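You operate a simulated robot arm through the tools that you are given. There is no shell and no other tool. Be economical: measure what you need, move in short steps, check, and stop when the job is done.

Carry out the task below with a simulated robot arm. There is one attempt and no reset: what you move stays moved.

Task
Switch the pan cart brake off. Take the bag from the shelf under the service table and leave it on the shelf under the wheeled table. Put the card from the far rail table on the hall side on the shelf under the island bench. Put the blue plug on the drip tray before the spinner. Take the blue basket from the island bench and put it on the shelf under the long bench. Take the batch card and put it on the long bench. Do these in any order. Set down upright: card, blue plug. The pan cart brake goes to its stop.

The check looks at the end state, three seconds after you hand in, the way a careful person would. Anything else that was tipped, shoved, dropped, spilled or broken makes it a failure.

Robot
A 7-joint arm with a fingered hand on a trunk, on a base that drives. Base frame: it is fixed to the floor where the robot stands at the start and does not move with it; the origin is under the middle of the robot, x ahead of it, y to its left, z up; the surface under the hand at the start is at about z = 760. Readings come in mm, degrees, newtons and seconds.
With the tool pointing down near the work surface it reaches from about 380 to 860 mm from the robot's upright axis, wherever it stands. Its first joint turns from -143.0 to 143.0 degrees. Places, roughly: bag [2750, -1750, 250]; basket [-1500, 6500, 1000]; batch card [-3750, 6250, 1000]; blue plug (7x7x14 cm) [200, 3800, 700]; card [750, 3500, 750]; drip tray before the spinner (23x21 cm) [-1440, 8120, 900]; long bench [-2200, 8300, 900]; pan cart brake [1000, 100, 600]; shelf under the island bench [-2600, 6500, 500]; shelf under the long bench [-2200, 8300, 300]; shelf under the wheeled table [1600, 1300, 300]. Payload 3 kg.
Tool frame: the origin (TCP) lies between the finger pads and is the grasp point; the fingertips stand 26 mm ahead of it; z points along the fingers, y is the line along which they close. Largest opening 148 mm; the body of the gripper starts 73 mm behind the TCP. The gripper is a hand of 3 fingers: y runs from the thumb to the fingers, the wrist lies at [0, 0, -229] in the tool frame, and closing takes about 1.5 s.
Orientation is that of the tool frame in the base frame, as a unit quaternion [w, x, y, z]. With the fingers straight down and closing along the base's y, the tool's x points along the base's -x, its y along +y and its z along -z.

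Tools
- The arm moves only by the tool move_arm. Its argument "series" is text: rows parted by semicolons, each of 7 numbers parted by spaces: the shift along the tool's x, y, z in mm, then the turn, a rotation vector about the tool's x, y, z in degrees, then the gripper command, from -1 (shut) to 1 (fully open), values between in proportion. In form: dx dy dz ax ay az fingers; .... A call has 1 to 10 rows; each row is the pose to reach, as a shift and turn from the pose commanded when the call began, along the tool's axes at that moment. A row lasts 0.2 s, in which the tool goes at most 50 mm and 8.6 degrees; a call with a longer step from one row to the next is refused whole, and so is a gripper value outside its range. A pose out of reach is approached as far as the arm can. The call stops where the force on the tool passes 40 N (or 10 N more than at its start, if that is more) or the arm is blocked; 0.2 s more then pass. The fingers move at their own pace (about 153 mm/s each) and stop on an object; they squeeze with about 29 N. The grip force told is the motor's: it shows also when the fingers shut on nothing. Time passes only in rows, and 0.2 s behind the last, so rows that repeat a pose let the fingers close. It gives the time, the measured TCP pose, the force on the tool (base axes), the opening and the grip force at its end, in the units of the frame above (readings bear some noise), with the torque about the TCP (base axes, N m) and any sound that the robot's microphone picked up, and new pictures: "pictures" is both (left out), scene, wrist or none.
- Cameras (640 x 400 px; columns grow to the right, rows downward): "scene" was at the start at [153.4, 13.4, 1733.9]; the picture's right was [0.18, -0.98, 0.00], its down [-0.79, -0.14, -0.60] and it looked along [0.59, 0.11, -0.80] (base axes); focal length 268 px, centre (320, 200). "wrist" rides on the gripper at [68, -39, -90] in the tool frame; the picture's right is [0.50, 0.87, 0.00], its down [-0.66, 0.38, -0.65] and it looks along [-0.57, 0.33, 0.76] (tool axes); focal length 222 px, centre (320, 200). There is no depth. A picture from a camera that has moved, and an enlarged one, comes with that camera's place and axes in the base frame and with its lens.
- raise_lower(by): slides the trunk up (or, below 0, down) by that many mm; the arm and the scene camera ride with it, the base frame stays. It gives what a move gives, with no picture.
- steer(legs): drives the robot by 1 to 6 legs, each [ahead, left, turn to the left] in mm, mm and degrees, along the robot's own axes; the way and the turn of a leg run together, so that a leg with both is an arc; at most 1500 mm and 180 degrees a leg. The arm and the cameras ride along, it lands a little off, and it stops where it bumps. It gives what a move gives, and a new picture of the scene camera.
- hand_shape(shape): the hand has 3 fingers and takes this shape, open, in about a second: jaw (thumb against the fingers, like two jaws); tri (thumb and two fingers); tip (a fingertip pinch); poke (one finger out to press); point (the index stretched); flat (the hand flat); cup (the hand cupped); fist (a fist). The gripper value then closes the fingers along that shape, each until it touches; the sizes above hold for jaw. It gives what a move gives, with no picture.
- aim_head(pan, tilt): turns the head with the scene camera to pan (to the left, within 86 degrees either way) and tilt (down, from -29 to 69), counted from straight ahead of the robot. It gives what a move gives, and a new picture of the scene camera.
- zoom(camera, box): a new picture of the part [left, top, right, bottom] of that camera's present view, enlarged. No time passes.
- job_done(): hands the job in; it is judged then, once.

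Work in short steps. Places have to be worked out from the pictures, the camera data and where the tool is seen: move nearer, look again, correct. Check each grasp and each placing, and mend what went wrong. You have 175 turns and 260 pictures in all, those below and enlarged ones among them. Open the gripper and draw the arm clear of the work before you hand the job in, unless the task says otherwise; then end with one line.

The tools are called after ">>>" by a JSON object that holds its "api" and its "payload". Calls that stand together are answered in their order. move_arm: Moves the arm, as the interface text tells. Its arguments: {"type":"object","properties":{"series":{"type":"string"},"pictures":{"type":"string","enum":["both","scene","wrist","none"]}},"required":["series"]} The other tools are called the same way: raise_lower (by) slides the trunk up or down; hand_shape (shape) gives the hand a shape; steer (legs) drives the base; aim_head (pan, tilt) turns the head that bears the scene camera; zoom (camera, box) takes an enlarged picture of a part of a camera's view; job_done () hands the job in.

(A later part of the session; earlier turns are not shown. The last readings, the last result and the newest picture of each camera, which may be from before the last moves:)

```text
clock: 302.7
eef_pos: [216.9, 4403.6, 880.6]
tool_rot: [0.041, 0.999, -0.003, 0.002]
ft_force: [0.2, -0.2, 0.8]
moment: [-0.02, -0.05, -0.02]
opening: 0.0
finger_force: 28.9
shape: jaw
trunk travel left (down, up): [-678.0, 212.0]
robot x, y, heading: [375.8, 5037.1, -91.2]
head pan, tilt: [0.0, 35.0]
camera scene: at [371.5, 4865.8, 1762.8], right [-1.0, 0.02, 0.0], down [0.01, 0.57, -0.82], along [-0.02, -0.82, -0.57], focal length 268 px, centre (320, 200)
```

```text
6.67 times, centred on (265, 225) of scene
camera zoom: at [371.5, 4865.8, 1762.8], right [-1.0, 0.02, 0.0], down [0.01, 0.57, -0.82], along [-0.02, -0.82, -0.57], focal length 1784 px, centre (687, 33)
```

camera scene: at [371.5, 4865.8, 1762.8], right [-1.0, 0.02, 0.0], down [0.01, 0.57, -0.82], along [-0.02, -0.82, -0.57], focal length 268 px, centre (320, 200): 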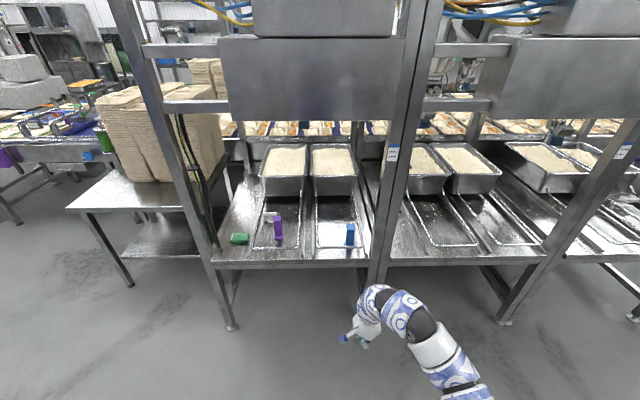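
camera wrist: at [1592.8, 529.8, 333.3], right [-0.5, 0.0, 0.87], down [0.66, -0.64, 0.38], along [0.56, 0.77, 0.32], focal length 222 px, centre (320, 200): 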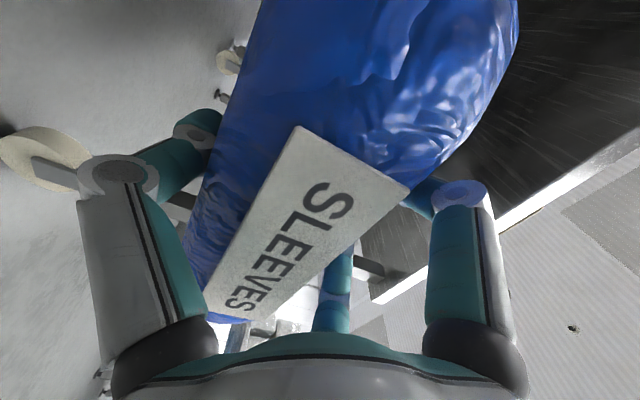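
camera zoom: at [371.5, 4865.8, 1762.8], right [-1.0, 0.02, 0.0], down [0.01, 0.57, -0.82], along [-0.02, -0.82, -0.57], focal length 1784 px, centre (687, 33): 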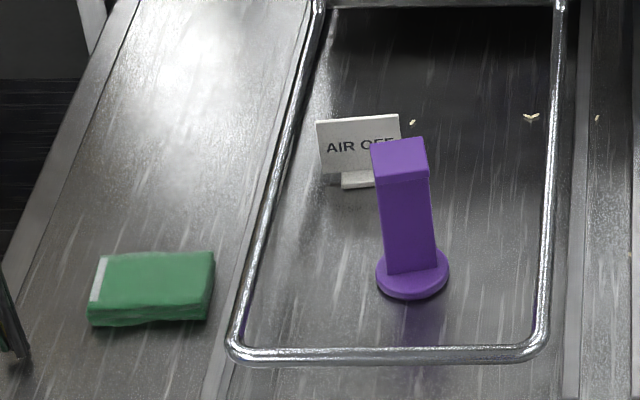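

The card is the small "AIR OFF" sign at about (644, 3578), behind the purple plug; the blue plug stands at about (179, 3768). Plug first: set the hand upright, open, and drive in over it with margin.

>>> {"api": "move_arm", "payload": {"series": "0 0 0 4.8 0 0 0.5;0 0 0 4.8 0 0 1;0 0 0 4.8 0 0 1;0 0 0 4.8 0 0 1", "pictures": "none"}}

>>> {"api": "steer", "payload": {"legs": [[500, -30, 1.2]]}}

>>> {"api": "move_arm", "payload": {"series": "0 0 0 0 0 0 1", "pictures": "wrist"}}

```text
clock: 303.7
eef_pos: [217.2, 4404.1, 880.0]
tool_rot: [0.001, 1.0, -0.003, 0.002]
ft_force: [-0.9, 0.5, 0.6]
moment: [0.01, 0.0, 0.06]
opening: 147.8
finger_force: 0.0
shape: jaw
trunk travel left (down, up): [-678.0, 212.0]
robot x, y, heading: [374.8, 5034.9, -90.9]
head pan, tilt: [0.0, 35.0]
```

```text
clock: 306.6
eef_pos: [191.8, 3907.4, 880.9]
tool_rot: [0.0, 1.0, 0.005, 0.001]
ft_force: [-0.3, 0.1, -0.8]
moment: [0.03, 0.01, -0.02]
opening: 148.1
finger_force: 0.1
shape: jaw
trunk travel left (down, up): [-678.0, 212.0]
robot x, y, heading: [339.3, 4539.5, -90.1]
head pan, tilt: [0.0, 35.0]
camera scene: at [338.8, 4371.7, 1762.7], right [-1.0, 0.0, 0.0], down [0.0, 0.57, -0.82], along [0.0, -0.82, -0.57], focal length 268 px, centre (320, 200)
```

scene: 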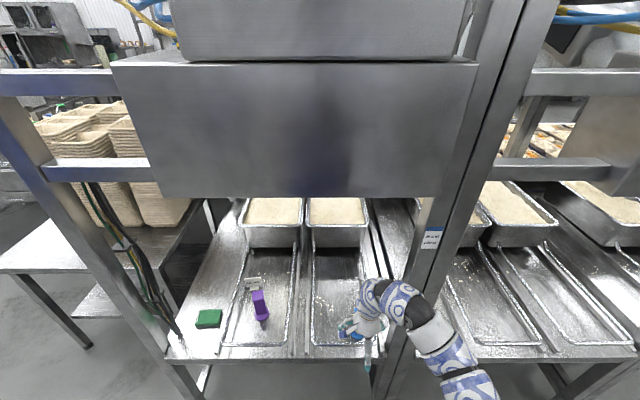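

```text
clock: 307.0
eef_pos: [191.6, 3909.0, 882.2]
tool_rot: [0.001, 1.0, 0.005, 0.002]
ft_force: [0.5, -0.5, -0.1]
moment: [0.02, 0.03, 0.03]
opening: 147.9
finger_force: 0.0
shape: jaw
trunk travel left (down, up): [-678.0, 212.0]
robot x, y, heading: [339.8, 4538.8, -90.2]
head pan, tilt: [0.0, 35.0]
camera wrist: at [259.2, 3948.1, 971.8], right [0.51, -0.86, 0.0], down [-0.65, -0.38, 0.65], along [-0.56, -0.33, -0.76], focal length 222 px, centre (320, 200)
```

wrist: 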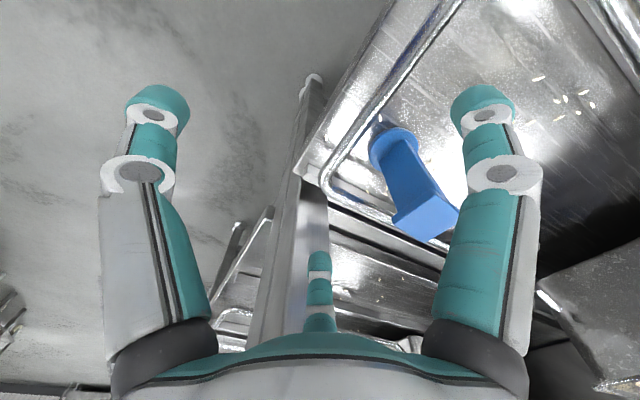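

The post beside the bay (x≈30–110) is close to my arm, so I shift the robot left 170 mm and swing the hand back right, keeping the arm clear of it.

>>> {"api": "steer", "payload": {"legs": [[0, 170, 0]]}}

>>> {"api": "move_arm", "payload": {"series": "-40 0 0 0 0 0 1;-80 0 0 0 0 0 1;-120 0 0 0 0 0 1;-150 0 0 0 0 0 1;-176 0 0 0 0 0 1;-176 0 0 0 0 0 1", "pictures": "both"}}

```text
clock: 308.5
eef_pos: [364.1, 3907.8, 880.2]
tool_rot: [0.002, 1.0, 0.005, 0.001]
ft_force: [0.0, 0.0, 0.7]
moment: [0.01, 0.01, -0.01]
opening: 147.8
finger_force: 0.0
shape: jaw
trunk travel left (down, up): [-678.0, 212.0]
robot x, y, heading: [515.8, 4540.1, -90.0]
head pan, tilt: [0.0, 35.0]
camera scene: at [511.2, 4372.0, 1762.8], right [-1.0, 0.0, 0.0], down [0.0, 0.57, -0.82], along [0.0, -0.82, -0.57], focal length 268 px, centre (320, 200)
```

scene: 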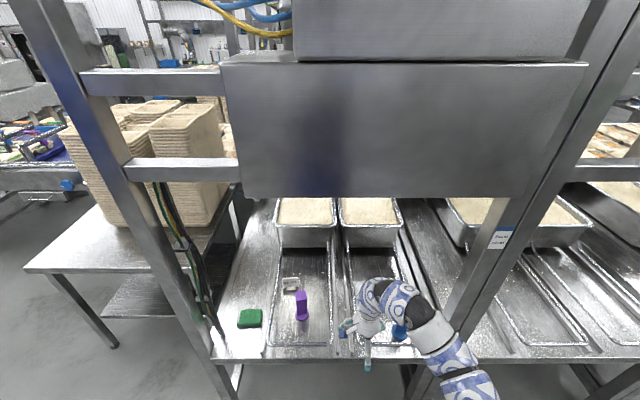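

```text
clock: 309.9
eef_pos: [187.6, 3905.5, 879.4]
tool_rot: [0.0, 1.0, 0.006, 0.002]
ft_force: [0.5, -0.3, 0.6]
moment: [0.0, 0.03, 0.02]
opening: 148.0
finger_force: 0.1
shape: jaw
trunk travel left (down, up): [-678.0, 212.0]
robot x, y, heading: [511.9, 4541.3, -90.1]
head pan, tilt: [0.0, 35.0]
camera scene: at [510.0, 4371.9, 1762.8], right [-1.0, 0.0, 0.0], down [0.0, 0.57, -0.82], along [0.0, -0.82, -0.57], focal length 268 px, centre (320, 200)
camera wrist: at [254.1, 3945.8, 970.5], right [0.51, -0.86, 0.0], down [-0.65, -0.39, 0.65], along [-0.56, -0.33, -0.76], focal length 222 px, centre (320, 200)
```

scene: 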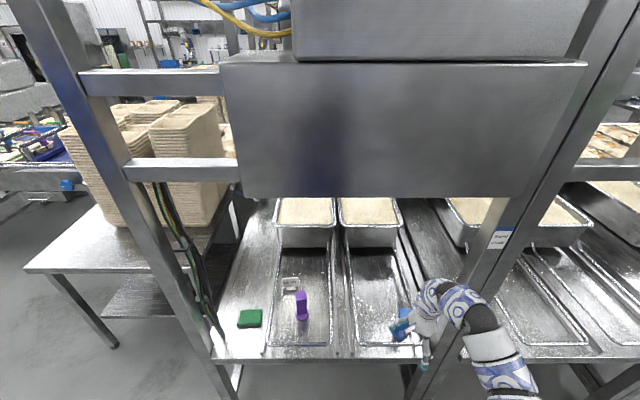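
wrist: 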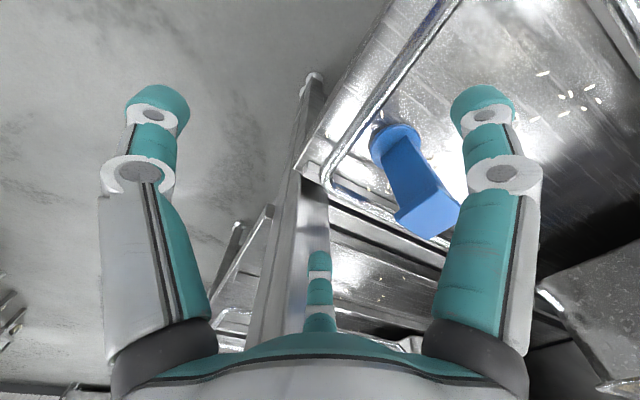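

Arm and post look close; I drive ahead 60 mm and check the gap.

>>> {"api": "steer", "payload": {"legs": [[60, 10, 0]]}}

>>> {"api": "zoom", "payload": {"camera": "scene", "box": [340, 180, 560, 400]}}

```text
clock: 310.9
eef_pos: [197.0, 3844.8, 878.8]
tool_rot: [0.001, 1.0, 0.007, 0.002]
ft_force: [0.2, 0.2, 0.1]
moment: [0.01, 0.01, 0.01]
opening: 148.1
finger_force: 0.2
shape: jaw
trunk travel left (down, up): [-678.0, 212.0]
robot x, y, heading: [522.1, 4481.5, -90.2]
head pan, tilt: [0.0, 35.0]
camera scene: at [520.0, 4310.5, 1762.7], right [-1.0, 0.0, 0.0], down [0.0, 0.57, -0.82], along [0.0, -0.82, -0.57], focal length 268 px, centre (320, 200)
```

scene: 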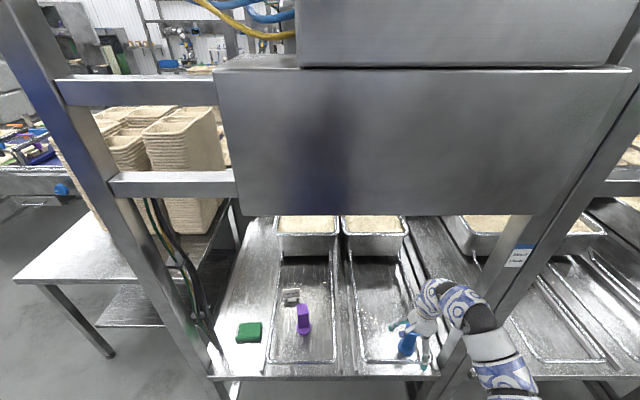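

```text
1.82 times, centred on (450, 290) of scene
camera zoom: at [520.0, 4310.5, 1762.7], right [-1.0, 0.0, 0.0], down [0.0, 0.57, -0.82], along [0.0, -0.82, -0.57], focal length 486 px, centre (84, 36)
```

zoom: 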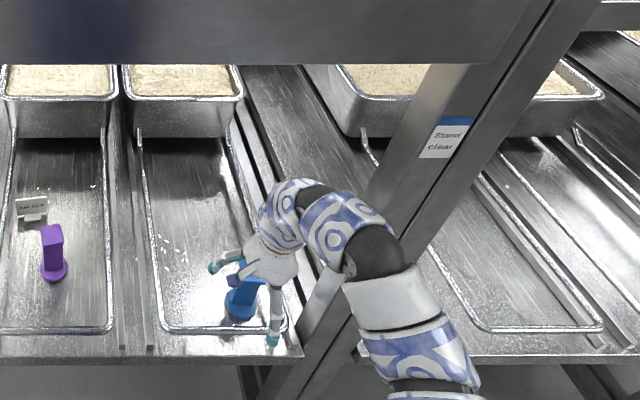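

The arm's bulge would hit the post if I go in vertically. Instead I'll grasp the plug with a level hand (thumb on its +x side, fingers on −x side): back off and turn the hand level.

>>> {"api": "steer", "payload": {"legs": [[-600, 0, 0]]}}

>>> {"api": "move_arm", "payload": {"series": "0 30 -10 -4.9 4.9 4.9 1;0 60 -20 -9.8 9.8 9.8 1;0 90 -30 -14.7 14.7 14.7 1;0 120 -40 -19.6 19.6 19.6 1;0 150 -50 -24.5 24.5 24.5 1;0 180 -60 -29.4 29.4 29.4 1;0 210 -70 -34.3 34.3 34.3 1;0 240 -80 -39.2 39.2 39.2 1;0 270 -90 -44.1 44.1 44.1 1;0 300 -100 -49 49 49 1", "pictures": "none"}}

>>> {"api": "move_arm", "payload": {"series": "0 0 0 -4.5 4.5 4.5 1;0 0 0 -9 9 9 1;0 0 0 -13 13 13 1;0 0 0 -17 17 17 1;0 0 0 -20.3 20.3 20.3 1;0 0 0 -20.3 20.3 20.3 1", "pictures": "scene"}}

```text
clock: 314.3
eef_pos: [199.6, 4447.4, 879.6]
tool_rot: [0.002, 1.0, 0.006, 0.002]
ft_force: [-0.2, 0.1, 0.3]
moment: [-0.01, 0.02, 0.0]
opening: 148.2
finger_force: 0.1
shape: jaw
trunk travel left (down, up): [-678.0, 212.0]
robot x, y, heading: [520.0, 5082.0, -90.1]
head pan, tilt: [0.0, 35.0]
camera scene: at [520.8, 4914.9, 1762.9], right [-1.0, 0.0, 0.0], down [0.0, 0.57, -0.82], along [0.0, -0.82, -0.57], focal length 268 px, centre (320, 200)
```

scene: 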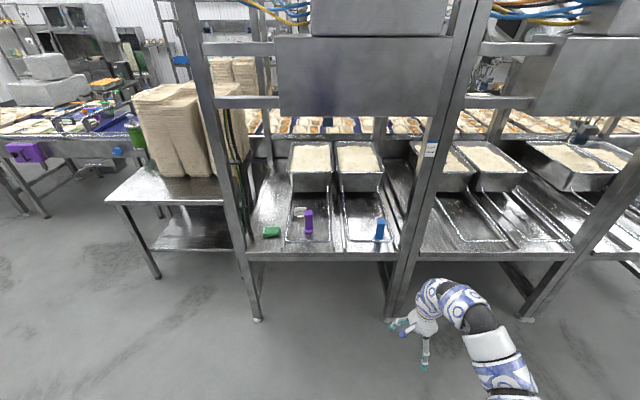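

```text
clock: 316.5
eef_pos: [202.9, 4147.4, 979.2]
tool_rot: [0.386, 0.739, -0.386, 0.394]
ft_force: [1.3, 0.2, 0.3]
moment: [0.01, -0.01, 0.03]
opening: 147.7
finger_force: 0.1
shape: jaw
trunk travel left (down, up): [-678.0, 212.0]
robot x, y, heading: [517.7, 5084.5, -89.9]
head pan, tilt: [0.0, 35.0]
```

```text
clock: 317.9
eef_pos: [202.4, 4147.8, 979.2]
tool_rot: [0.497, 0.501, -0.498, 0.505]
ft_force: [0.3, -0.5, -0.6]
moment: [-0.01, 0.02, 0.01]
opening: 147.8
finger_force: 0.2
shape: jaw
trunk travel left (down, up): [-678.0, 212.0]
robot x, y, heading: [517.0, 5079.3, -90.3]
head pan, tilt: [0.0, 35.0]
camera scene: at [520.8, 4914.4, 1762.8], right [-1.0, 0.0, 0.0], down [0.0, 0.57, -0.82], along [0.0, -0.82, -0.57], focal length 268 px, centre (320, 200)
```

scene: 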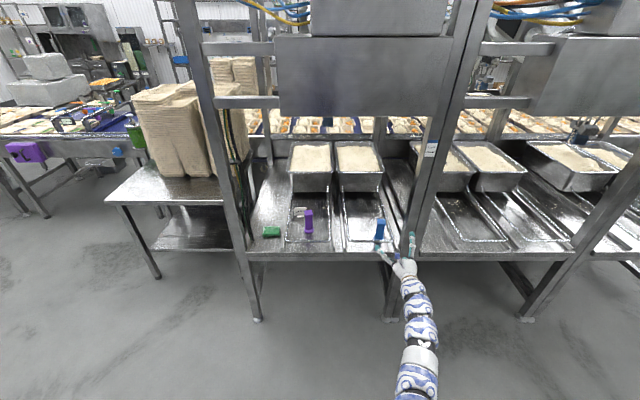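

The hand is level. I lower the trunk to z≈795, shift right 17 and advance 230 mm, then look with the wrist camera.

>>> {"api": "raise_lower", "payload": {"by": -183}}

>>> {"api": "steer", "payload": {"legs": [[230, -17, 0]]}}

>>> {"api": "move_arm", "payload": {"series": "0 0 0 0 0 0 1", "pictures": "wrist"}}

```text
clock: 319.9
eef_pos: [203.4, 4146.9, 797.0]
tool_rot: [0.496, 0.502, -0.497, 0.505]
ft_force: [0.2, -0.7, -0.1]
moment: [0.0, -0.01, 0.03]
opening: 147.8
finger_force: 0.1
shape: jaw
trunk travel left (down, up): [-495.0, 395.0]
robot x, y, heading: [523.7, 5080.0, -90.1]
head pan, tilt: [0.0, 35.0]
```

```text
clock: 321.6
eef_pos: [187.2, 3913.6, 795.9]
tool_rot: [0.495, 0.502, -0.497, 0.505]
ft_force: [-0.2, 0.7, 0.5]
moment: [-0.03, -0.01, 0.0]
opening: 148.0
finger_force: 0.1
shape: jaw
trunk travel left (down, up): [-495.0, 395.0]
robot x, y, heading: [503.4, 4847.9, -90.0]
head pan, tilt: [0.0, 35.0]
camera scene: at [504.0, 4681.2, 1579.8], right [-1.0, 0.0, 0.0], down [0.0, 0.57, -0.82], along [0.0, -0.82, -0.57], focal length 268 px, centre (320, 200)
```

scene: 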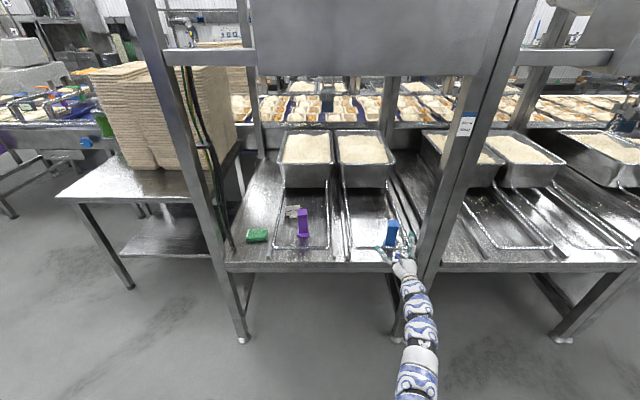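

```text
clock: 322.1
eef_pos: [187.2, 3914.8, 796.6]
tool_rot: [0.496, 0.503, -0.497, 0.505]
ft_force: [0.6, 0.7, -0.5]
moment: [0.01, -0.01, 0.0]
opening: 147.6
finger_force: 0.0
shape: jaw
trunk travel left (down, up): [-495.0, 395.0]
robot x, y, heading: [504.1, 4852.9, -90.0]
head pan, tilt: [0.0, 35.0]
camera wrist: at [224.8, 4005.8, 865.2], right [-0.87, -0.01, 0.5], down [-0.39, 0.65, -0.66], along [-0.31, -0.76, -0.57], focal length 222 px, centre (320, 200)
```

wrist: 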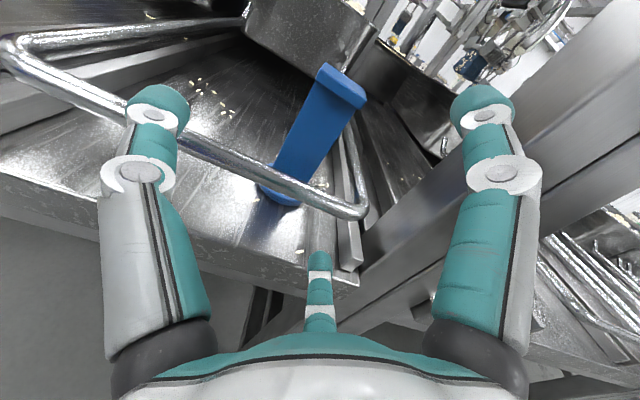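

The plug's post is at (184, 3774), top ≈830. I part-close the hand to ~100 mm to clear the wire rim, raise 8 mm and advance 138 mm.

>>> {"api": "raise_lower", "payload": {"by": 8}}

>>> {"api": "move_arm", "payload": {"series": "0 0 0 0 0 0 0.4;0 0 0 0 0 0 0.4;0 0 0 0 0 0 0.4", "pictures": "none"}}

>>> {"api": "steer", "payload": {"legs": [[138, -3, 0]]}}

>>> {"api": "move_arm", "payload": {"series": "0 0 0 0 0 0 0.4", "pictures": "wrist"}}

```text
clock: 322.6
eef_pos: [187.6, 3914.1, 804.4]
tool_rot: [0.496, 0.503, -0.497, 0.505]
ft_force: [0.0, 0.4, -0.1]
moment: [0.01, 0.02, 0.03]
opening: 147.9
finger_force: 0.1
shape: jaw
trunk travel left (down, up): [-503.0, 387.0]
robot x, y, heading: [506.0, 4849.8, -90.1]
head pan, tilt: [0.0, 35.0]
```

```text
clock: 323.4
eef_pos: [186.6, 3914.8, 805.0]
tool_rot: [0.496, 0.502, -0.497, 0.504]
ft_force: [-0.1, 0.3, 0.2]
moment: [0.02, -0.01, -0.05]
opening: 104.0
finger_force: 0.1
shape: jaw
trunk travel left (down, up): [-503.0, 387.0]
robot x, y, heading: [505.9, 4847.0, -90.1]
head pan, tilt: [0.0, 35.0]
```

```text
clock: 324.7
eef_pos: [184.6, 3775.9, 804.1]
tool_rot: [0.496, 0.502, -0.497, 0.505]
ft_force: [0.5, 0.6, 0.8]
moment: [0.01, -0.01, -0.01]
opening: 104.0
finger_force: 0.1
shape: jaw
trunk travel left (down, up): [-503.0, 387.0]
robot x, y, heading: [502.9, 4709.6, -90.0]
head pan, tilt: [0.0, 35.0]
camera scene: at [501.2, 4542.8, 1587.8], right [-1.0, 0.0, 0.0], down [0.0, 0.57, -0.82], along [0.0, -0.82, -0.57], focal length 268 px, centre (320, 200)
```

scene: 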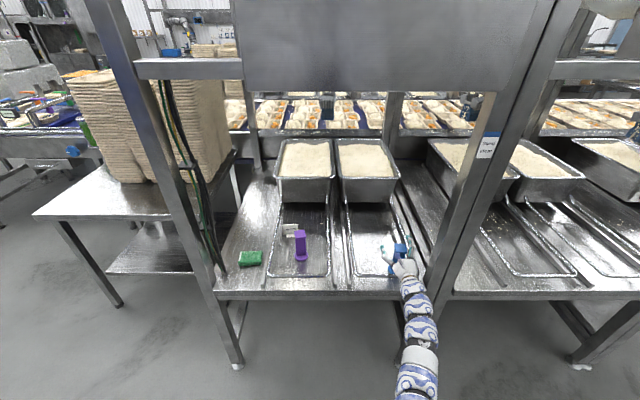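

```text
clock: 325.1
eef_pos: [185.3, 3776.8, 804.5]
tool_rot: [0.495, 0.503, -0.497, 0.505]
ft_force: [0.5, -1.1, 0.5]
moment: [0.01, 0.01, 0.0]
opening: 104.2
finger_force: 0.1
shape: jaw
trunk travel left (down, up): [-503.0, 387.0]
robot x, y, heading: [501.8, 4711.7, -89.8]
head pan, tilt: [0.0, 35.0]
camera wrist: at [222.4, 3867.3, 873.3], right [-0.87, -0.01, 0.5], down [-0.39, 0.65, -0.66], along [-0.31, -0.76, -0.57], focal length 222 px, centre (320, 200)
```

wrist: 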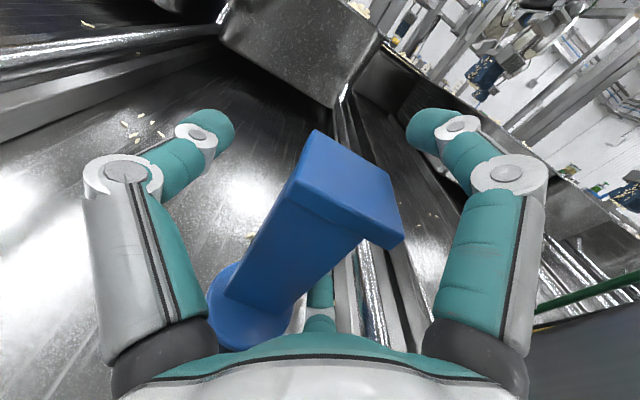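

The post stands between the fingers. Close.

>>> {"api": "move_arm", "payload": {"series": "0 0 0 0 0 0 0;0 0 0 0 0 0 -0.5;0 0 0 0 0 0 -1;0 0 0 0 0 0 -1;0 0 0 0 0 0 -1;0 0 0 0 0 0 -1", "pictures": "none"}}

>>> {"api": "raise_lower", "payload": {"by": 60}}

>>> {"api": "move_arm", "payload": {"series": "0 0 0 0 0 0 -1", "pictures": "wrist"}}

```text
clock: 326.5
eef_pos: [186.3, 3776.0, 805.5]
tool_rot: [0.496, 0.502, -0.497, 0.505]
ft_force: [0.0, 0.2, 4.1]
moment: [0.17, -0.07, 0.03]
opening: 17.3
finger_force: 28.9
shape: jaw
trunk travel left (down, up): [-503.0, 387.0]
robot x, y, heading: [499.9, 4709.3, -89.6]
head pan, tilt: [0.0, 35.0]
```

```text
clock: 327.5
eef_pos: [184.3, 3776.7, 865.0]
tool_rot: [0.496, 0.503, -0.497, 0.505]
ft_force: [-0.4, -0.1, -2.3]
moment: [-0.06, 0.04, 0.0]
opening: 17.3
finger_force: 28.7
shape: jaw
trunk travel left (down, up): [-563.0, 327.0]
robot x, y, heading: [499.9, 4709.9, -89.7]
head pan, tilt: [0.0, 35.0]
```

```text
clock: 327.9
eef_pos: [184.1, 3776.2, 864.0]
tool_rot: [0.496, 0.503, -0.497, 0.504]
ft_force: [0.2, -0.7, -1.5]
moment: [-0.01, 0.04, 0.02]
opening: 16.9
finger_force: 28.8
shape: jaw
trunk travel left (down, up): [-563.0, 327.0]
robot x, y, heading: [498.5, 4709.7, -89.9]
head pan, tilt: [0.0, 35.0]
camera wrist: at [222.3, 3867.1, 932.9], right [-0.87, -0.01, 0.5], down [-0.39, 0.65, -0.66], along [-0.31, -0.76, -0.57], focal length 222 px, centre (320, 200)
```

wrist: 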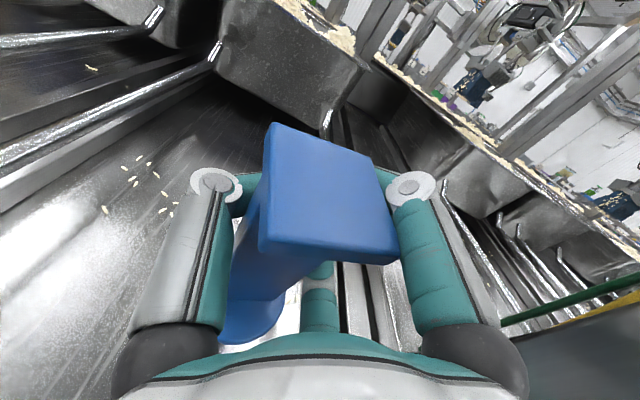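

Plug held. I back out, turn to face north (through east), and look toward the long bench.

>>> {"api": "steer", "payload": {"legs": [[-450, 0, 0], [0, 0, 90], [0, 0, 90], [0, 1100, 0]]}}

>>> {"api": "aim_head", "payload": {"pan": 25, "tilt": 20}}

```text
clock: 343.5
eef_pos: [-268.5, 6101.5, 865.0]
tool_rot: [-0.5, 0.502, 0.498, 0.5]
ft_force: [0.2, -0.1, -2.5]
moment: [0.0, -0.03, -0.02]
opening: 16.8
finger_force: 29.2
shape: jaw
trunk travel left (down, up): [-563.0, 327.0]
robot x, y, heading: [-600.0, 5172.4, 89.0]
head pan, tilt: [0.0, 35.0]
camera scene: at [-598.8, 5342.0, 1647.8], right [1.0, -0.02, 0.0], down [-0.01, -0.57, -0.82], along [0.01, 0.82, -0.57], focal length 268 px, centre (320, 200)
```

scene: 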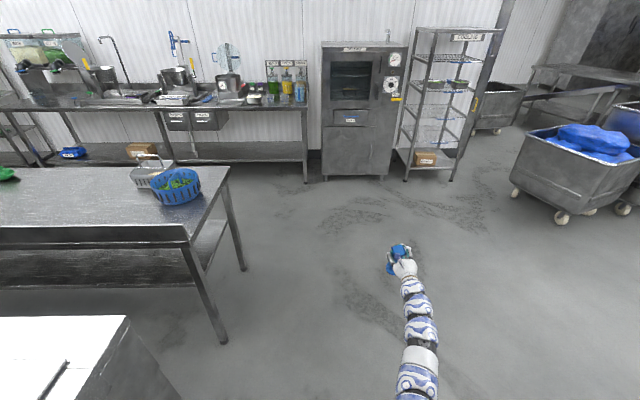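

```text
clock: 344.4
eef_pos: [-269.4, 6102.2, 864.0]
tool_rot: [-0.5, 0.502, 0.497, 0.5]
ft_force: [0.5, -0.7, -2.4]
moment: [0.02, -0.03, -0.01]
opening: 16.6
finger_force: 28.9
shape: jaw
trunk travel left (down, up): [-563.0, 327.0]
robot x, y, heading: [-601.5, 5175.3, 89.0]
head pan, tilt: [25.0, 20.0]
camera scene: at [-638.0, 5339.1, 1671.6], right [0.91, 0.41, 0.0], down [0.14, -0.31, -0.94], along [-0.38, 0.86, -0.34], focal length 268 px, centre (320, 200)
```

scene: 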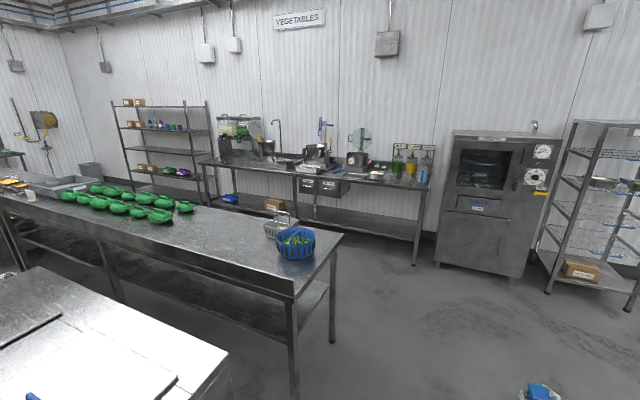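

Now I see the whole north side. Zoom on the long bench near the spinner to find the drip tray.

>>> {"api": "zoom", "payload": {"camera": "scene", "box": [260, 110, 440, 220]}}

```text
3.56 times, centred on (350, 165) of scene
camera zoom: at [-638.0, 5339.1, 1671.6], right [0.91, 0.41, 0.0], down [0.14, -0.31, -0.94], along [-0.38, 0.86, -0.34], focal length 951 px, centre (213, 324)
```

zoom: 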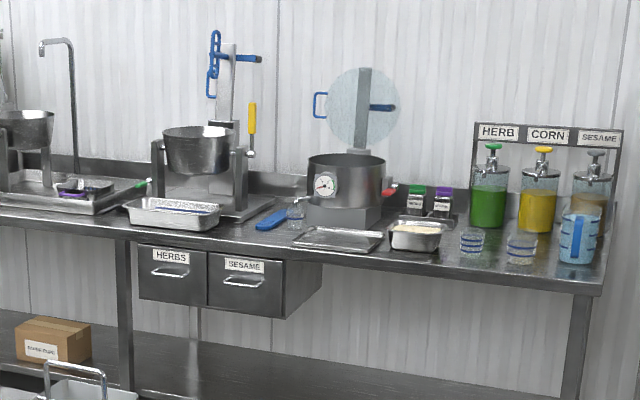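

The drip tray is at about (−1450, 8140) in front of the dial spinner. I raise the trunk and approach diagonally from the south-east, stopping ~150 mm short.

>>> {"api": "raise_lower", "payload": {"by": 190}}

>>> {"api": "steer", "payload": {"legs": [[1330, 0, 0], [0, 0, 46], [666, -239, 0]]}}

>>> {"api": "aim_head", "payload": {"pan": -5, "tilt": 35}}

```text
clock: 346.5
eef_pos: [-268.6, 6103.0, 1054.9]
tool_rot: [-0.5, 0.502, 0.497, 0.501]
ft_force: [0.5, 0.3, -1.6]
moment: [0.0, -0.01, -0.02]
opening: 16.5
finger_force: 28.9
shape: jaw
trunk travel left (down, up): [-753.0, 137.0]
robot x, y, heading: [-604.4, 5174.2, 89.1]
head pan, tilt: [25.0, 20.0]
```

```text
clock: 358.7
eef_pos: [-1310.4, 8040.5, 1053.3]
tool_rot: [0.655, -0.269, -0.654, -0.266]
ft_force: [-0.3, 0.4, -2.2]
moment: [0.07, 0.0, -0.01]
opening: 16.2
finger_force: 28.4
shape: jaw
trunk travel left (down, up): [-753.0, 137.0]
robot x, y, heading: [-876.7, 7150.4, 134.8]
head pan, tilt: [25.0, 20.0]
camera scene: at [-1021.8, 7243.3, 1861.6], right [0.35, 0.94, 0.0], down [0.32, -0.12, -0.94], along [-0.88, 0.33, -0.34], focal length 268 px, centre (320, 200)
```

scene: 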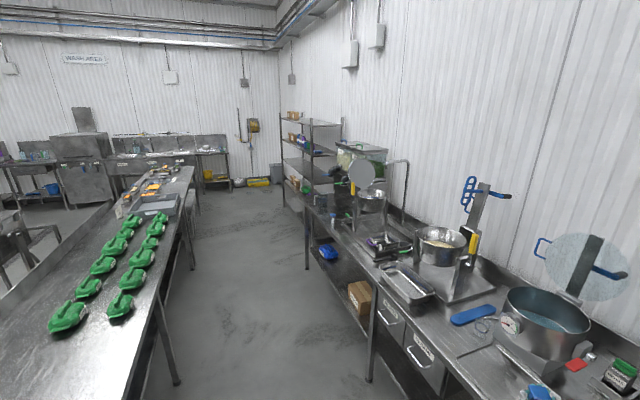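

```text
clock: 359.7
eef_pos: [-1311.5, 8040.4, 1055.1]
tool_rot: [0.656, -0.268, -0.654, -0.266]
ft_force: [0.1, -0.8, -2.4]
moment: [0.05, 0.03, 0.05]
opening: 16.3
finger_force: 28.8
shape: jaw
trunk travel left (down, up): [-753.0, 137.0]
robot x, y, heading: [-875.5, 7153.0, 134.6]
head pan, tilt: [-5.0, 35.0]
camera scene: at [-990.6, 7278.2, 1837.8], right [0.77, 0.64, 0.0], down [0.37, -0.44, -0.82], along [-0.52, 0.63, -0.57], focal length 268 px, centre (320, 200)
```

scene: 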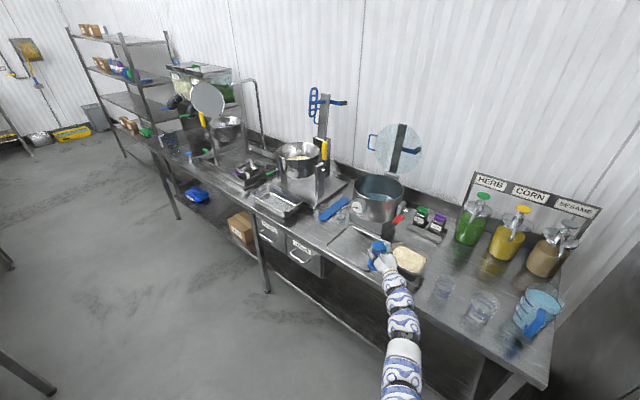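

Near the tray now. Zoom to measure the tray relative to the plug.

>>> {"api": "zoom", "payload": {"camera": "scene", "box": [300, 190, 460, 300]}}

>>> {"api": "move_arm", "payload": {"series": "0 0 0 0 0 0 -1", "pictures": "wrist"}}

```text
3.64 times, centred on (380, 245) of scene
camera zoom: at [-990.6, 7278.2, 1837.8], right [0.77, 0.64, 0.0], down [0.37, -0.44, -0.82], along [-0.52, 0.63, -0.57], focal length 973 px, centre (102, 36)
```

zoom: 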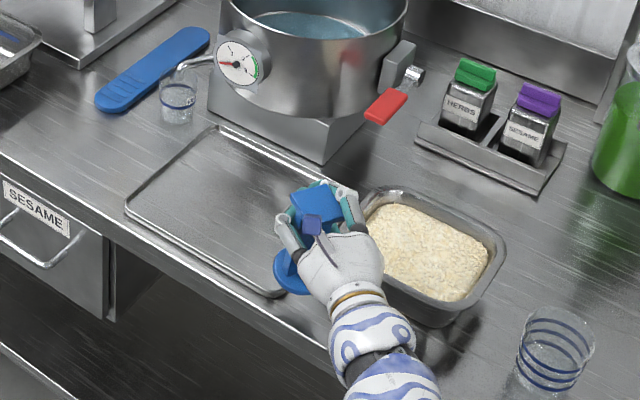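

```text
clock: 360.1
eef_pos: [-1310.4, 8040.3, 1054.6]
tool_rot: [0.656, -0.269, -0.654, -0.266]
ft_force: [-0.4, -0.3, -2.4]
moment: [0.03, 0.02, 0.01]
opening: 16.2
finger_force: 28.8
shape: jaw
trunk travel left (down, up): [-753.0, 137.0]
robot x, y, heading: [-880.5, 7148.9, 135.0]
head pan, tilt: [-5.0, 35.0]
camera wrist: at [-1273.4, 7949.7, 1122.9], right [0.61, 0.62, 0.5], down [0.73, -0.19, -0.66], along [-0.31, 0.76, -0.57], focal length 222 px, centre (320, 200)
```

wrist: 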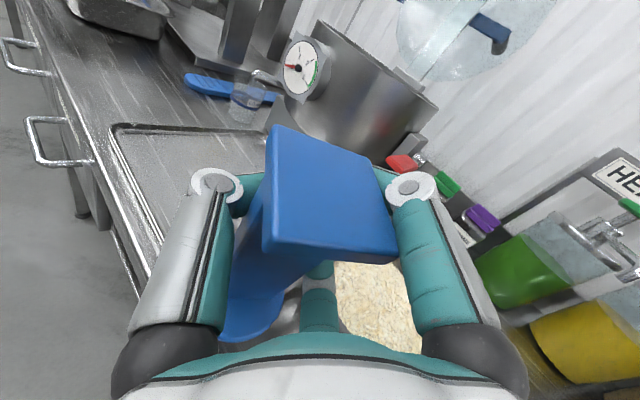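

Tray spans x −1562…−1322, y 8021…8231; centre (−1442, 8126). I move the plug over the centre and lower.

>>> {"api": "steer", "payload": {"legs": [[151, 36, 0]]}}

>>> {"api": "raise_lower", "payload": {"by": -24}}

>>> {"api": "raise_lower", "payload": {"by": -5}}

>>> {"api": "move_arm", "payload": {"series": "0 0 0 0 0 0 -1", "pictures": "scene"}}

>>> {"api": "zoom", "payload": {"camera": "scene", "box": [300, 190, 460, 300]}}

```text
clock: 361.5
eef_pos: [-1444.0, 8123.6, 1053.0]
tool_rot: [0.655, -0.27, -0.653, -0.267]
ft_force: [-0.2, -0.2, -2.1]
moment: [0.03, 0.02, -0.02]
opening: 16.3
finger_force: 29.0
shape: jaw
trunk travel left (down, up): [-753.0, 137.0]
robot x, y, heading: [-1008.4, 7237.2, 134.7]
head pan, tilt: [-5.0, 35.0]
camera scene: at [-1123.7, 7361.6, 1837.6], right [0.77, 0.64, 0.0], down [0.37, -0.44, -0.82], along [-0.52, 0.63, -0.57], focal length 268 px, centre (320, 200)
```

scene: 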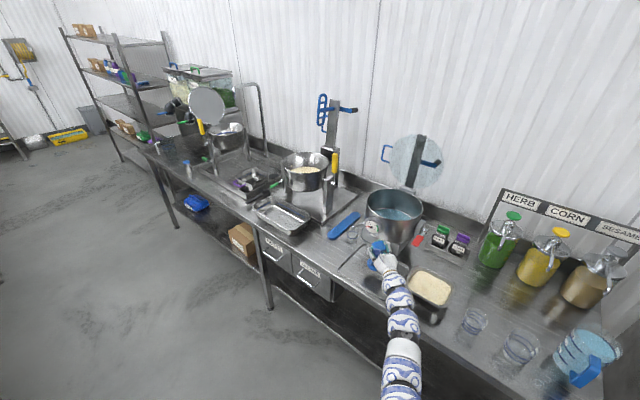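

```text
clock: 362.2
eef_pos: [-1442.4, 8122.5, 1030.2]
tool_rot: [0.655, -0.269, -0.653, -0.267]
ft_force: [0.6, -1.0, -1.6]
moment: [0.09, -0.02, -0.03]
opening: 16.2
finger_force: 29.0
shape: jaw
trunk travel left (down, up): [-729.0, 161.0]
robot x, y, heading: [-1010.0, 7236.5, 134.9]
head pan, tilt: [-5.0, 35.0]
```

```text
clock: 362.7
eef_pos: [-1441.9, 8121.8, 1025.8]
tool_rot: [0.655, -0.269, -0.654, -0.267]
ft_force: [-0.8, -0.7, -1.2]
moment: [0.07, -0.01, -0.01]
opening: 16.2
finger_force: 29.2
shape: jaw
trunk travel left (down, up): [-724.0, 166.0]
robot x, y, heading: [-1011.4, 7235.0, 134.8]
head pan, tilt: [-5.0, 35.0]
```

```text
clock: 363.1
eef_pos: [-1441.5, 8122.0, 1026.0]
tool_rot: [0.655, -0.269, -0.654, -0.267]
ft_force: [0.4, 0.5, -1.8]
moment: [0.02, 0.0, 0.01]
opening: 16.1
finger_force: 28.9
shape: jaw
trunk travel left (down, up): [-724.0, 166.0]
robot x, y, heading: [-1006.8, 7231.5, 134.9]
head pan, tilt: [-5.0, 35.0]
camera scene: at [-1122.4, 7360.6, 1808.8], right [0.77, 0.64, 0.0], down [0.37, -0.44, -0.82], along [-0.52, 0.63, -0.57], focal length 268 px, centre (320, 200)
```

scene: 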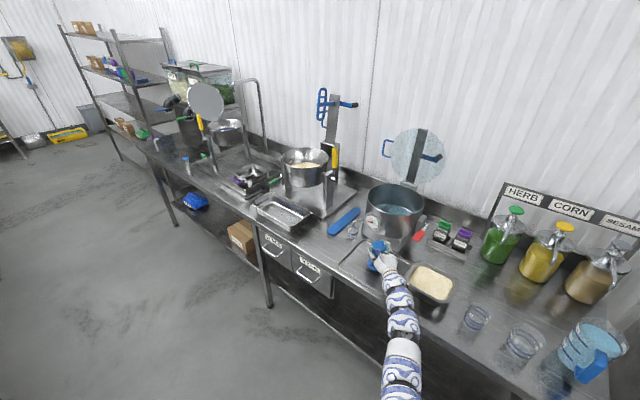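

```text
3.64 times, centred on (380, 245) of scene
camera zoom: at [-1122.4, 7360.6, 1808.8], right [0.77, 0.64, 0.0], down [0.37, -0.44, -0.82], along [-0.52, 0.63, -0.57], focal length 973 px, centre (102, 36)
```

zoom: 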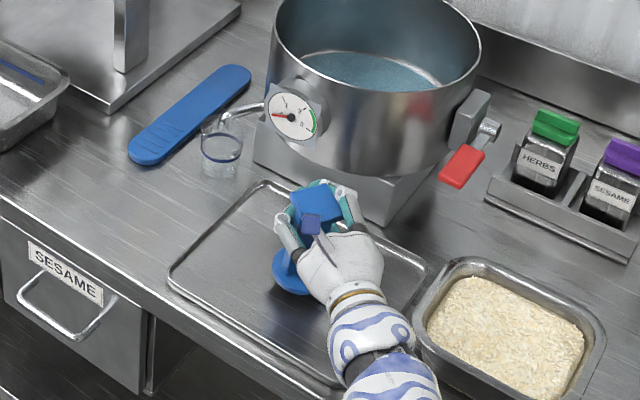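

Over the tray's middle. I lower in small steps until the force changes.

>>> {"api": "raise_lower", "payload": {"by": -5}}

>>> {"api": "raise_lower", "payload": {"by": -4}}

>>> {"api": "raise_lower", "payload": {"by": -4}}

```text
clock: 363.7
eef_pos: [-1442.8, 8123.2, 1021.7]
tool_rot: [0.655, -0.269, -0.654, -0.267]
ft_force: [0.3, 0.4, -1.9]
moment: [0.04, 0.03, -0.01]
opening: 16.4
finger_force: 29.1
shape: jaw
trunk travel left (down, up): [-719.0, 171.0]
robot x, y, heading: [-1007.1, 7233.9, 134.7]
head pan, tilt: [-5.0, 35.0]
```

```text
clock: 364.2
eef_pos: [-1442.8, 8122.4, 1017.1]
tool_rot: [0.656, -0.269, -0.653, -0.266]
ft_force: [0.2, 0.0, -2.1]
moment: [0.07, 0.0, 0.02]
opening: 16.2
finger_force: 28.9
shape: jaw
trunk travel left (down, up): [-715.0, 175.0]
robot x, y, heading: [-1011.4, 7234.0, 134.6]
head pan, tilt: [-5.0, 35.0]
```

```text
clock: 364.7
eef_pos: [-1442.8, 8122.9, 1012.0]
tool_rot: [0.655, -0.269, -0.653, -0.267]
ft_force: [-0.2, -0.5, -1.3]
moment: [0.05, 0.0, 0.05]
opening: 16.2
finger_force: 29.1
shape: jaw
trunk travel left (down, up): [-711.0, 179.0]
robot x, y, heading: [-1009.3, 7239.2, 134.6]
head pan, tilt: [-5.0, 35.0]
```

>>> {"api": "raise_lower", "payload": {"by": -4}}

>>> {"api": "raise_lower", "payload": {"by": -4}}

>>> {"api": "raise_lower", "payload": {"by": -3}}

```text
clock: 365.2
eef_pos: [-1441.6, 8122.0, 1010.2]
tool_rot: [0.656, -0.269, -0.652, -0.268]
ft_force: [-0.7, 1.4, 10.8]
moment: [-0.31, -0.2, 0.04]
opening: 15.7
finger_force: 28.9
shape: jaw
trunk travel left (down, up): [-707.0, 183.0]
robot x, y, heading: [-1013.7, 7237.1, 134.6]
head pan, tilt: [-5.0, 35.0]
```

```text
clock: 365.8
eef_pos: [-1442.0, 8122.4, 1009.2]
tool_rot: [0.656, -0.269, -0.651, -0.269]
ft_force: [-1.4, 3.4, 30.7]
moment: [-0.86, -0.55, -0.01]
opening: 16.0
finger_force: 28.9
shape: jaw
trunk travel left (down, up): [-703.0, 187.0]
robot x, y, heading: [-1008.8, 7232.9, 134.7]
head pan, tilt: [-5.0, 35.0]
```

```text
clock: 366.2
eef_pos: [-1442.2, 8124.8, 1008.9]
tool_rot: [0.659, -0.268, -0.65, -0.268]
ft_force: [-1.3, 0.7, 21.8]
moment: [-0.77, -0.49, -0.05]
opening: 15.8
finger_force: 29.1
shape: jaw
trunk travel left (down, up): [-701.0, 189.0]
robot x, y, heading: [-1010.4, 7236.1, 134.6]
head pan, tilt: [-5.0, 35.0]
stopped: the force on the tool passed its limit at 43 N (the readings are from after the stop); the commanded pose is now the measured one
```

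The plug is seated (contact at z≈1010). I relieve the pressure by 3 mm, open, and check.

>>> {"api": "raise_lower", "payload": {"by": 3}}

>>> {"api": "move_arm", "payload": {"series": "0 0 0 0 0 0 -0.7;0 0 0 0 0 0 -0.4;0 0 0 0 0 0 -0.1;0 0 0 0 0 0 0.2;0 0 0 0 0 0 0.4;0 0 0 0 0 0 0.4", "pictures": "wrist"}}

```text
clock: 366.7
eef_pos: [-1442.4, 8123.6, 1010.1]
tool_rot: [0.657, -0.268, -0.652, -0.268]
ft_force: [-1.2, 1.3, 14.4]
moment: [-0.48, -0.21, -0.03]
opening: 15.8
finger_force: 28.9
shape: jaw
trunk travel left (down, up): [-704.0, 186.0]
robot x, y, heading: [-1006.5, 7233.8, 134.8]
head pan, tilt: [-5.0, 35.0]
```

```text
clock: 368.1
eef_pos: [-1442.8, 8124.0, 1009.3]
tool_rot: [0.657, -0.269, -0.651, -0.268]
ft_force: [0.2, -0.9, -0.8]
moment: [-0.01, 0.03, 0.01]
opening: 103.2
finger_force: 0.1
shape: jaw
trunk travel left (down, up): [-704.0, 186.0]
robot x, y, heading: [-1008.0, 7235.2, 134.8]
head pan, tilt: [-5.0, 35.0]
camera wrist: at [-1405.0, 8032.8, 1076.7], right [0.61, 0.62, 0.5], down [0.73, -0.19, -0.66], along [-0.31, 0.76, -0.56], focal length 222 px, centre (320, 200)
```

wrist: 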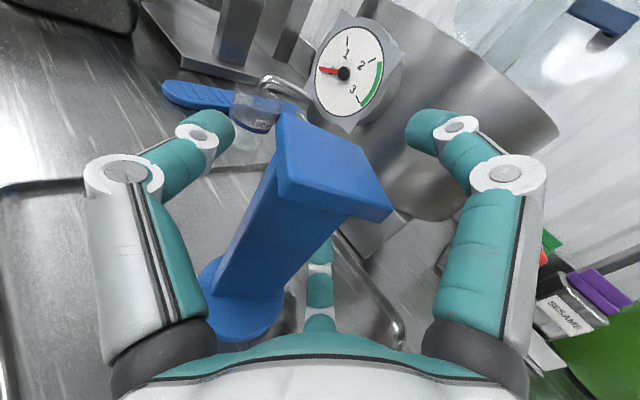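

The plug stands upright on the tray. I back away and look at the basket on the island bench.

>>> {"api": "steer", "payload": {"legs": [[-260, 0, 0]]}}

>>> {"api": "aim_head", "payload": {"pan": 85, "tilt": 40}}

>>> {"api": "zoom", "payload": {"camera": "scene", "box": [200, 100, 440, 280]}}

```text
clock: 370.0
eef_pos: [-1257.0, 7937.4, 1009.7]
tool_rot: [0.656, -0.268, -0.653, -0.267]
ft_force: [-0.4, 0.1, 0.6]
moment: [-0.01, 0.02, -0.02]
opening: 103.0
finger_force: 0.1
shape: jaw
trunk travel left (down, up): [-704.0, 186.0]
robot x, y, heading: [-828.5, 7050.9, 134.6]
head pan, tilt: [-5.0, 35.0]
camera scene: at [-937.4, 7173.9, 1788.8], right [0.77, 0.64, 0.0], down [0.37, -0.44, -0.82], along [-0.52, 0.63, -0.57], focal length 268 px, centre (320, 200)
```

scene: 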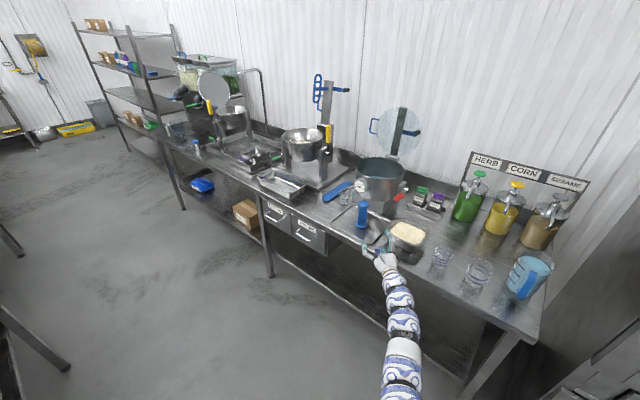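

```text
clock: 371.6
eef_pos: [-1256.5, 7938.4, 1008.5]
tool_rot: [0.656, -0.27, -0.652, -0.268]
ft_force: [0.2, 0.7, 0.3]
moment: [0.0, 0.01, -0.02]
opening: 103.1
finger_force: 0.0
shape: jaw
trunk travel left (down, up): [-704.0, 186.0]
robot x, y, heading: [-825.6, 7052.3, 134.6]
head pan, tilt: [85.0, 40.0]
camera scene: at [-947.4, 7052.7, 1781.2], right [-0.64, 0.77, 0.0], down [0.5, 0.41, -0.77], along [-0.59, -0.49, -0.64], focal length 268 px, centre (320, 200)
```

scene: 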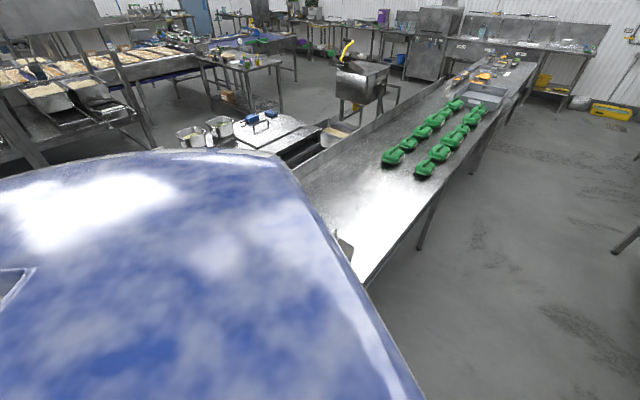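

```text
2.22 times, centred on (320, 190) of scene
camera zoom: at [-947.4, 7052.7, 1781.2], right [-0.64, 0.77, 0.0], down [0.5, 0.41, -0.77], along [-0.59, -0.49, -0.64], focal length 594 px, centre (320, 222)
```

zoom: 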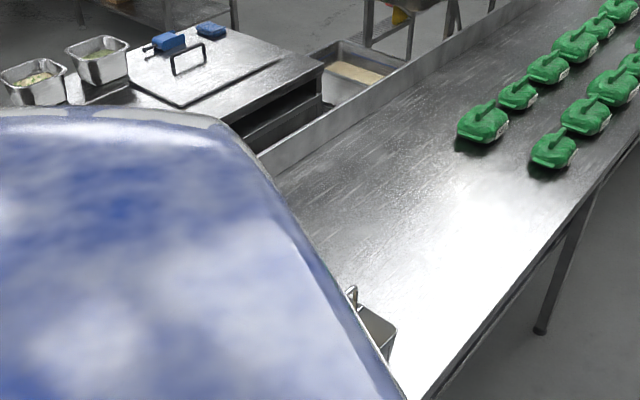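

My own body hides it. I move to the east end of the island bench, facing west, and look from there.

>>> {"api": "steer", "payload": {"legs": [[0, 0, 45.4], [-930, 0, 0], [0, 968, 0]]}}

>>> {"api": "aim_head", "payload": {"pan": -15, "tilt": 35}}

>>> {"api": "zoom", "payload": {"camera": "scene", "box": [220, 80, 420, 230]}}

```text
clock: 383.1
eef_pos: [-835.3, 6425.0, 1009.9]
tool_rot: [0.709, -0.001, -0.705, 0.002]
ft_force: [-0.3, -0.5, 0.6]
moment: [0.01, -0.01, 0.0]
opening: 103.3
finger_force: 0.0
shape: jaw
trunk travel left (down, up): [-704.0, 186.0]
robot x, y, heading: [92.4, 6094.3, 179.1]
head pan, tilt: [85.0, 40.0]
camera scene: at [7.6, 6012.5, 1781.2], right [-0.99, 0.1, 0.0], down [0.06, 0.64, -0.77], along [-0.08, -0.76, -0.64], focal length 268 px, centre (320, 200)
```

scene: 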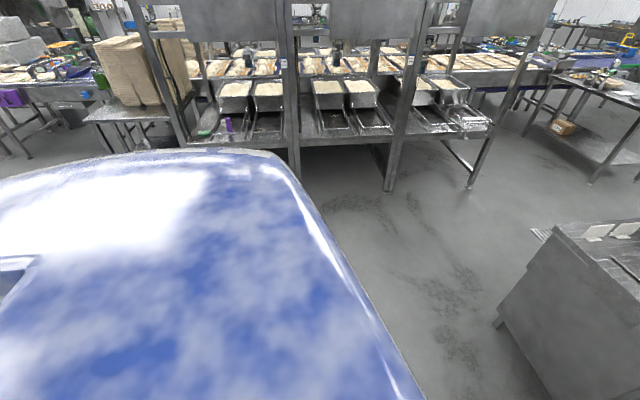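

```text
clock: 384.9
eef_pos: [-835.0, 6425.4, 1010.1]
tool_rot: [0.709, -0.002, -0.705, 0.0]
ft_force: [0.3, 0.0, -0.5]
moment: [0.0, -0.03, -0.05]
opening: 102.9
finger_force: 0.1
shape: jaw
trunk travel left (down, up): [-704.0, 186.0]
robot x, y, heading: [95.6, 6094.6, 179.1]
head pan, tilt: [-15.0, 35.0]
camera scene: at [-68.8, 6121.3, 1788.7], right [0.27, 0.96, 0.0], down [0.55, -0.16, -0.82], along [-0.79, 0.22, -0.57], focal length 268 px, centre (320, 200)
```

scene: 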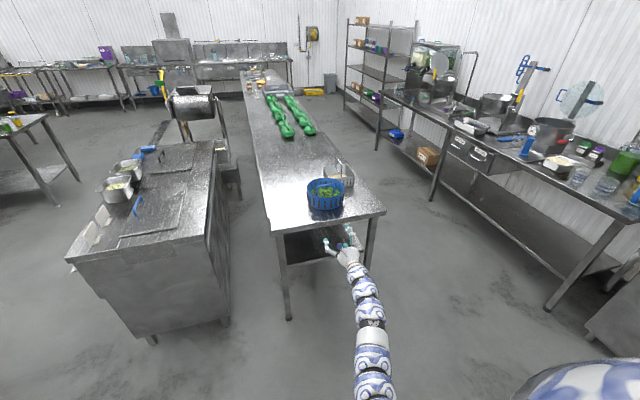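

```text
2.67 times, centred on (320, 155) of scene
camera zoom: at [-68.8, 6121.3, 1788.7], right [0.27, 0.96, 0.0], down [0.55, -0.16, -0.82], along [-0.79, 0.22, -0.57], focal length 713 px, centre (320, 320)
```

zoom: 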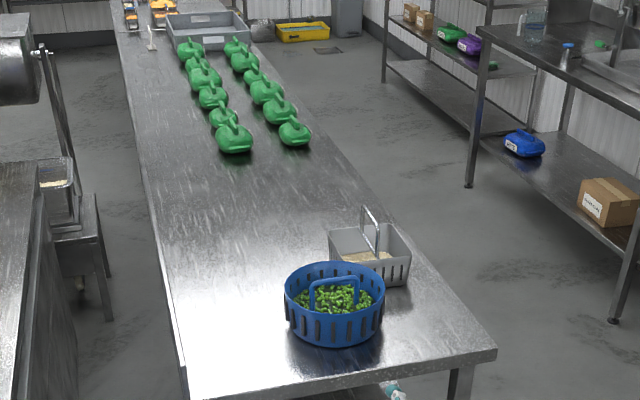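

The blue basket is round (≈205 mm) with a bail handle: centre about (−1302, 6498), handle top z≈996. I'll grip the handle with the hand tilted 45°, thumb underside. First roll the hand so the thumb is below and tilt it, out here in free space.

>>> {"api": "move_arm", "payload": {"series": "0 0 0 0 0 -8.5 0.4;0 0 0 0 0 -17 0.4;0 0 0 0 0 -25.5 0.4;0 0 0 0 0 -34 0.4;0 0 0 0 0 -42.5 0.4;0 0 0 0 0 -51 0.4;0 0 0 0 0 -59.5 0.4;0 0 0 0 0 -68 0.4;0 0 0 0 0 -76.5 0.4;0 0 0 0 0 -85 0.4", "pictures": "none"}}

>>> {"api": "move_arm", "payload": {"series": "0 16 16 7.5 -0.3 -0.8 0.4;0 32 32 15 -0.6 -1.6 0.4;0 48 48 22.5 -1 -2.5 0.4;0 64 64 30 -1.3 -3.3 0.4;0 80 80 37.5 -1.6 -4.2 0.4;0 100 100 45 -2 -5 0.4;0 100 100 45 -2 -5 0.4", "pictures": "wrist"}}

```text
clock: 387.1
eef_pos: [-835.9, 6425.7, 1008.8]
tool_rot: [0.524, 0.475, -0.521, -0.478]
ft_force: [0.1, 0.4, -0.7]
moment: [-0.02, 0.0, -0.02]
opening: 103.2
finger_force: 0.0
shape: jaw
trunk travel left (down, up): [-704.0, 186.0]
robot x, y, heading: [93.9, 6095.1, 179.5]
head pan, tilt: [-15.0, 35.0]
```

```text
clock: 388.7
eef_pos: [-933.3, 6436.3, 1109.1]
tool_rot: [0.271, 0.653, -0.653, -0.271]
ft_force: [-1.5, -1.2, 0.4]
moment: [0.01, -0.04, 0.03]
opening: 103.3
finger_force: 0.1
shape: jaw
out of reach, approached as far as the arm can: row 1
trunk travel left (down, up): [-704.0, 186.0]
robot x, y, heading: [95.9, 6097.6, 178.9]
head pan, tilt: [-15.0, 35.0]
camera wrist: at [-842.8, 6368.4, 1146.0], right [-0.61, -0.5, 0.61], down [0.2, 0.66, 0.73], along [-0.77, 0.57, -0.3], focal length 222 px, centre (320, 200)
```

wrist: 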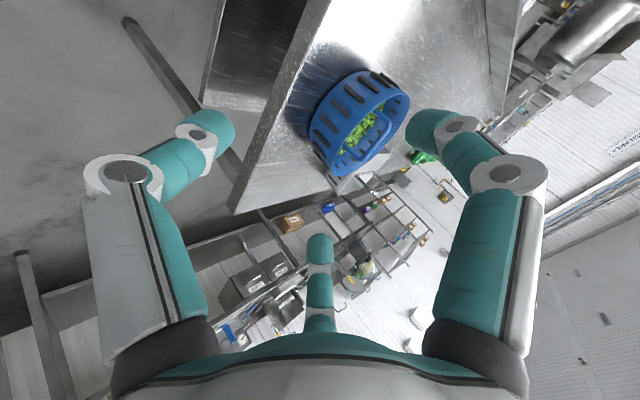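

Pose reached. Zoom on the basket through the wrist camera.

>>> {"api": "zoom", "payload": {"camera": "wrist", "box": [290, 60, 430, 190]}}

```text
3.08 times, centred on (360, 125) of wrist
camera zoom: at [-842.8, 6368.4, 1146.0], right [-0.61, -0.5, 0.61], down [0.2, 0.66, 0.73], along [-0.77, 0.57, -0.3], focal length 684 px, centre (197, 431)
```

zoom: 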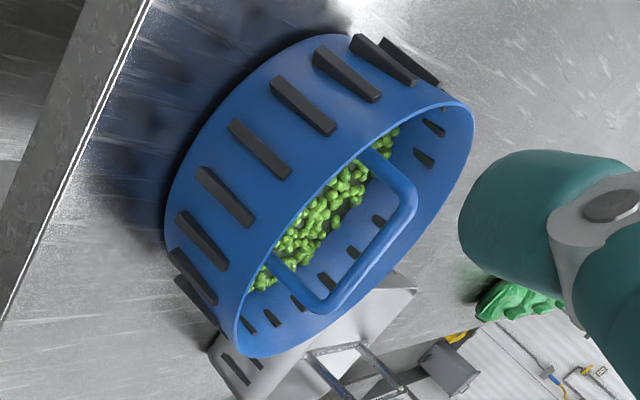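

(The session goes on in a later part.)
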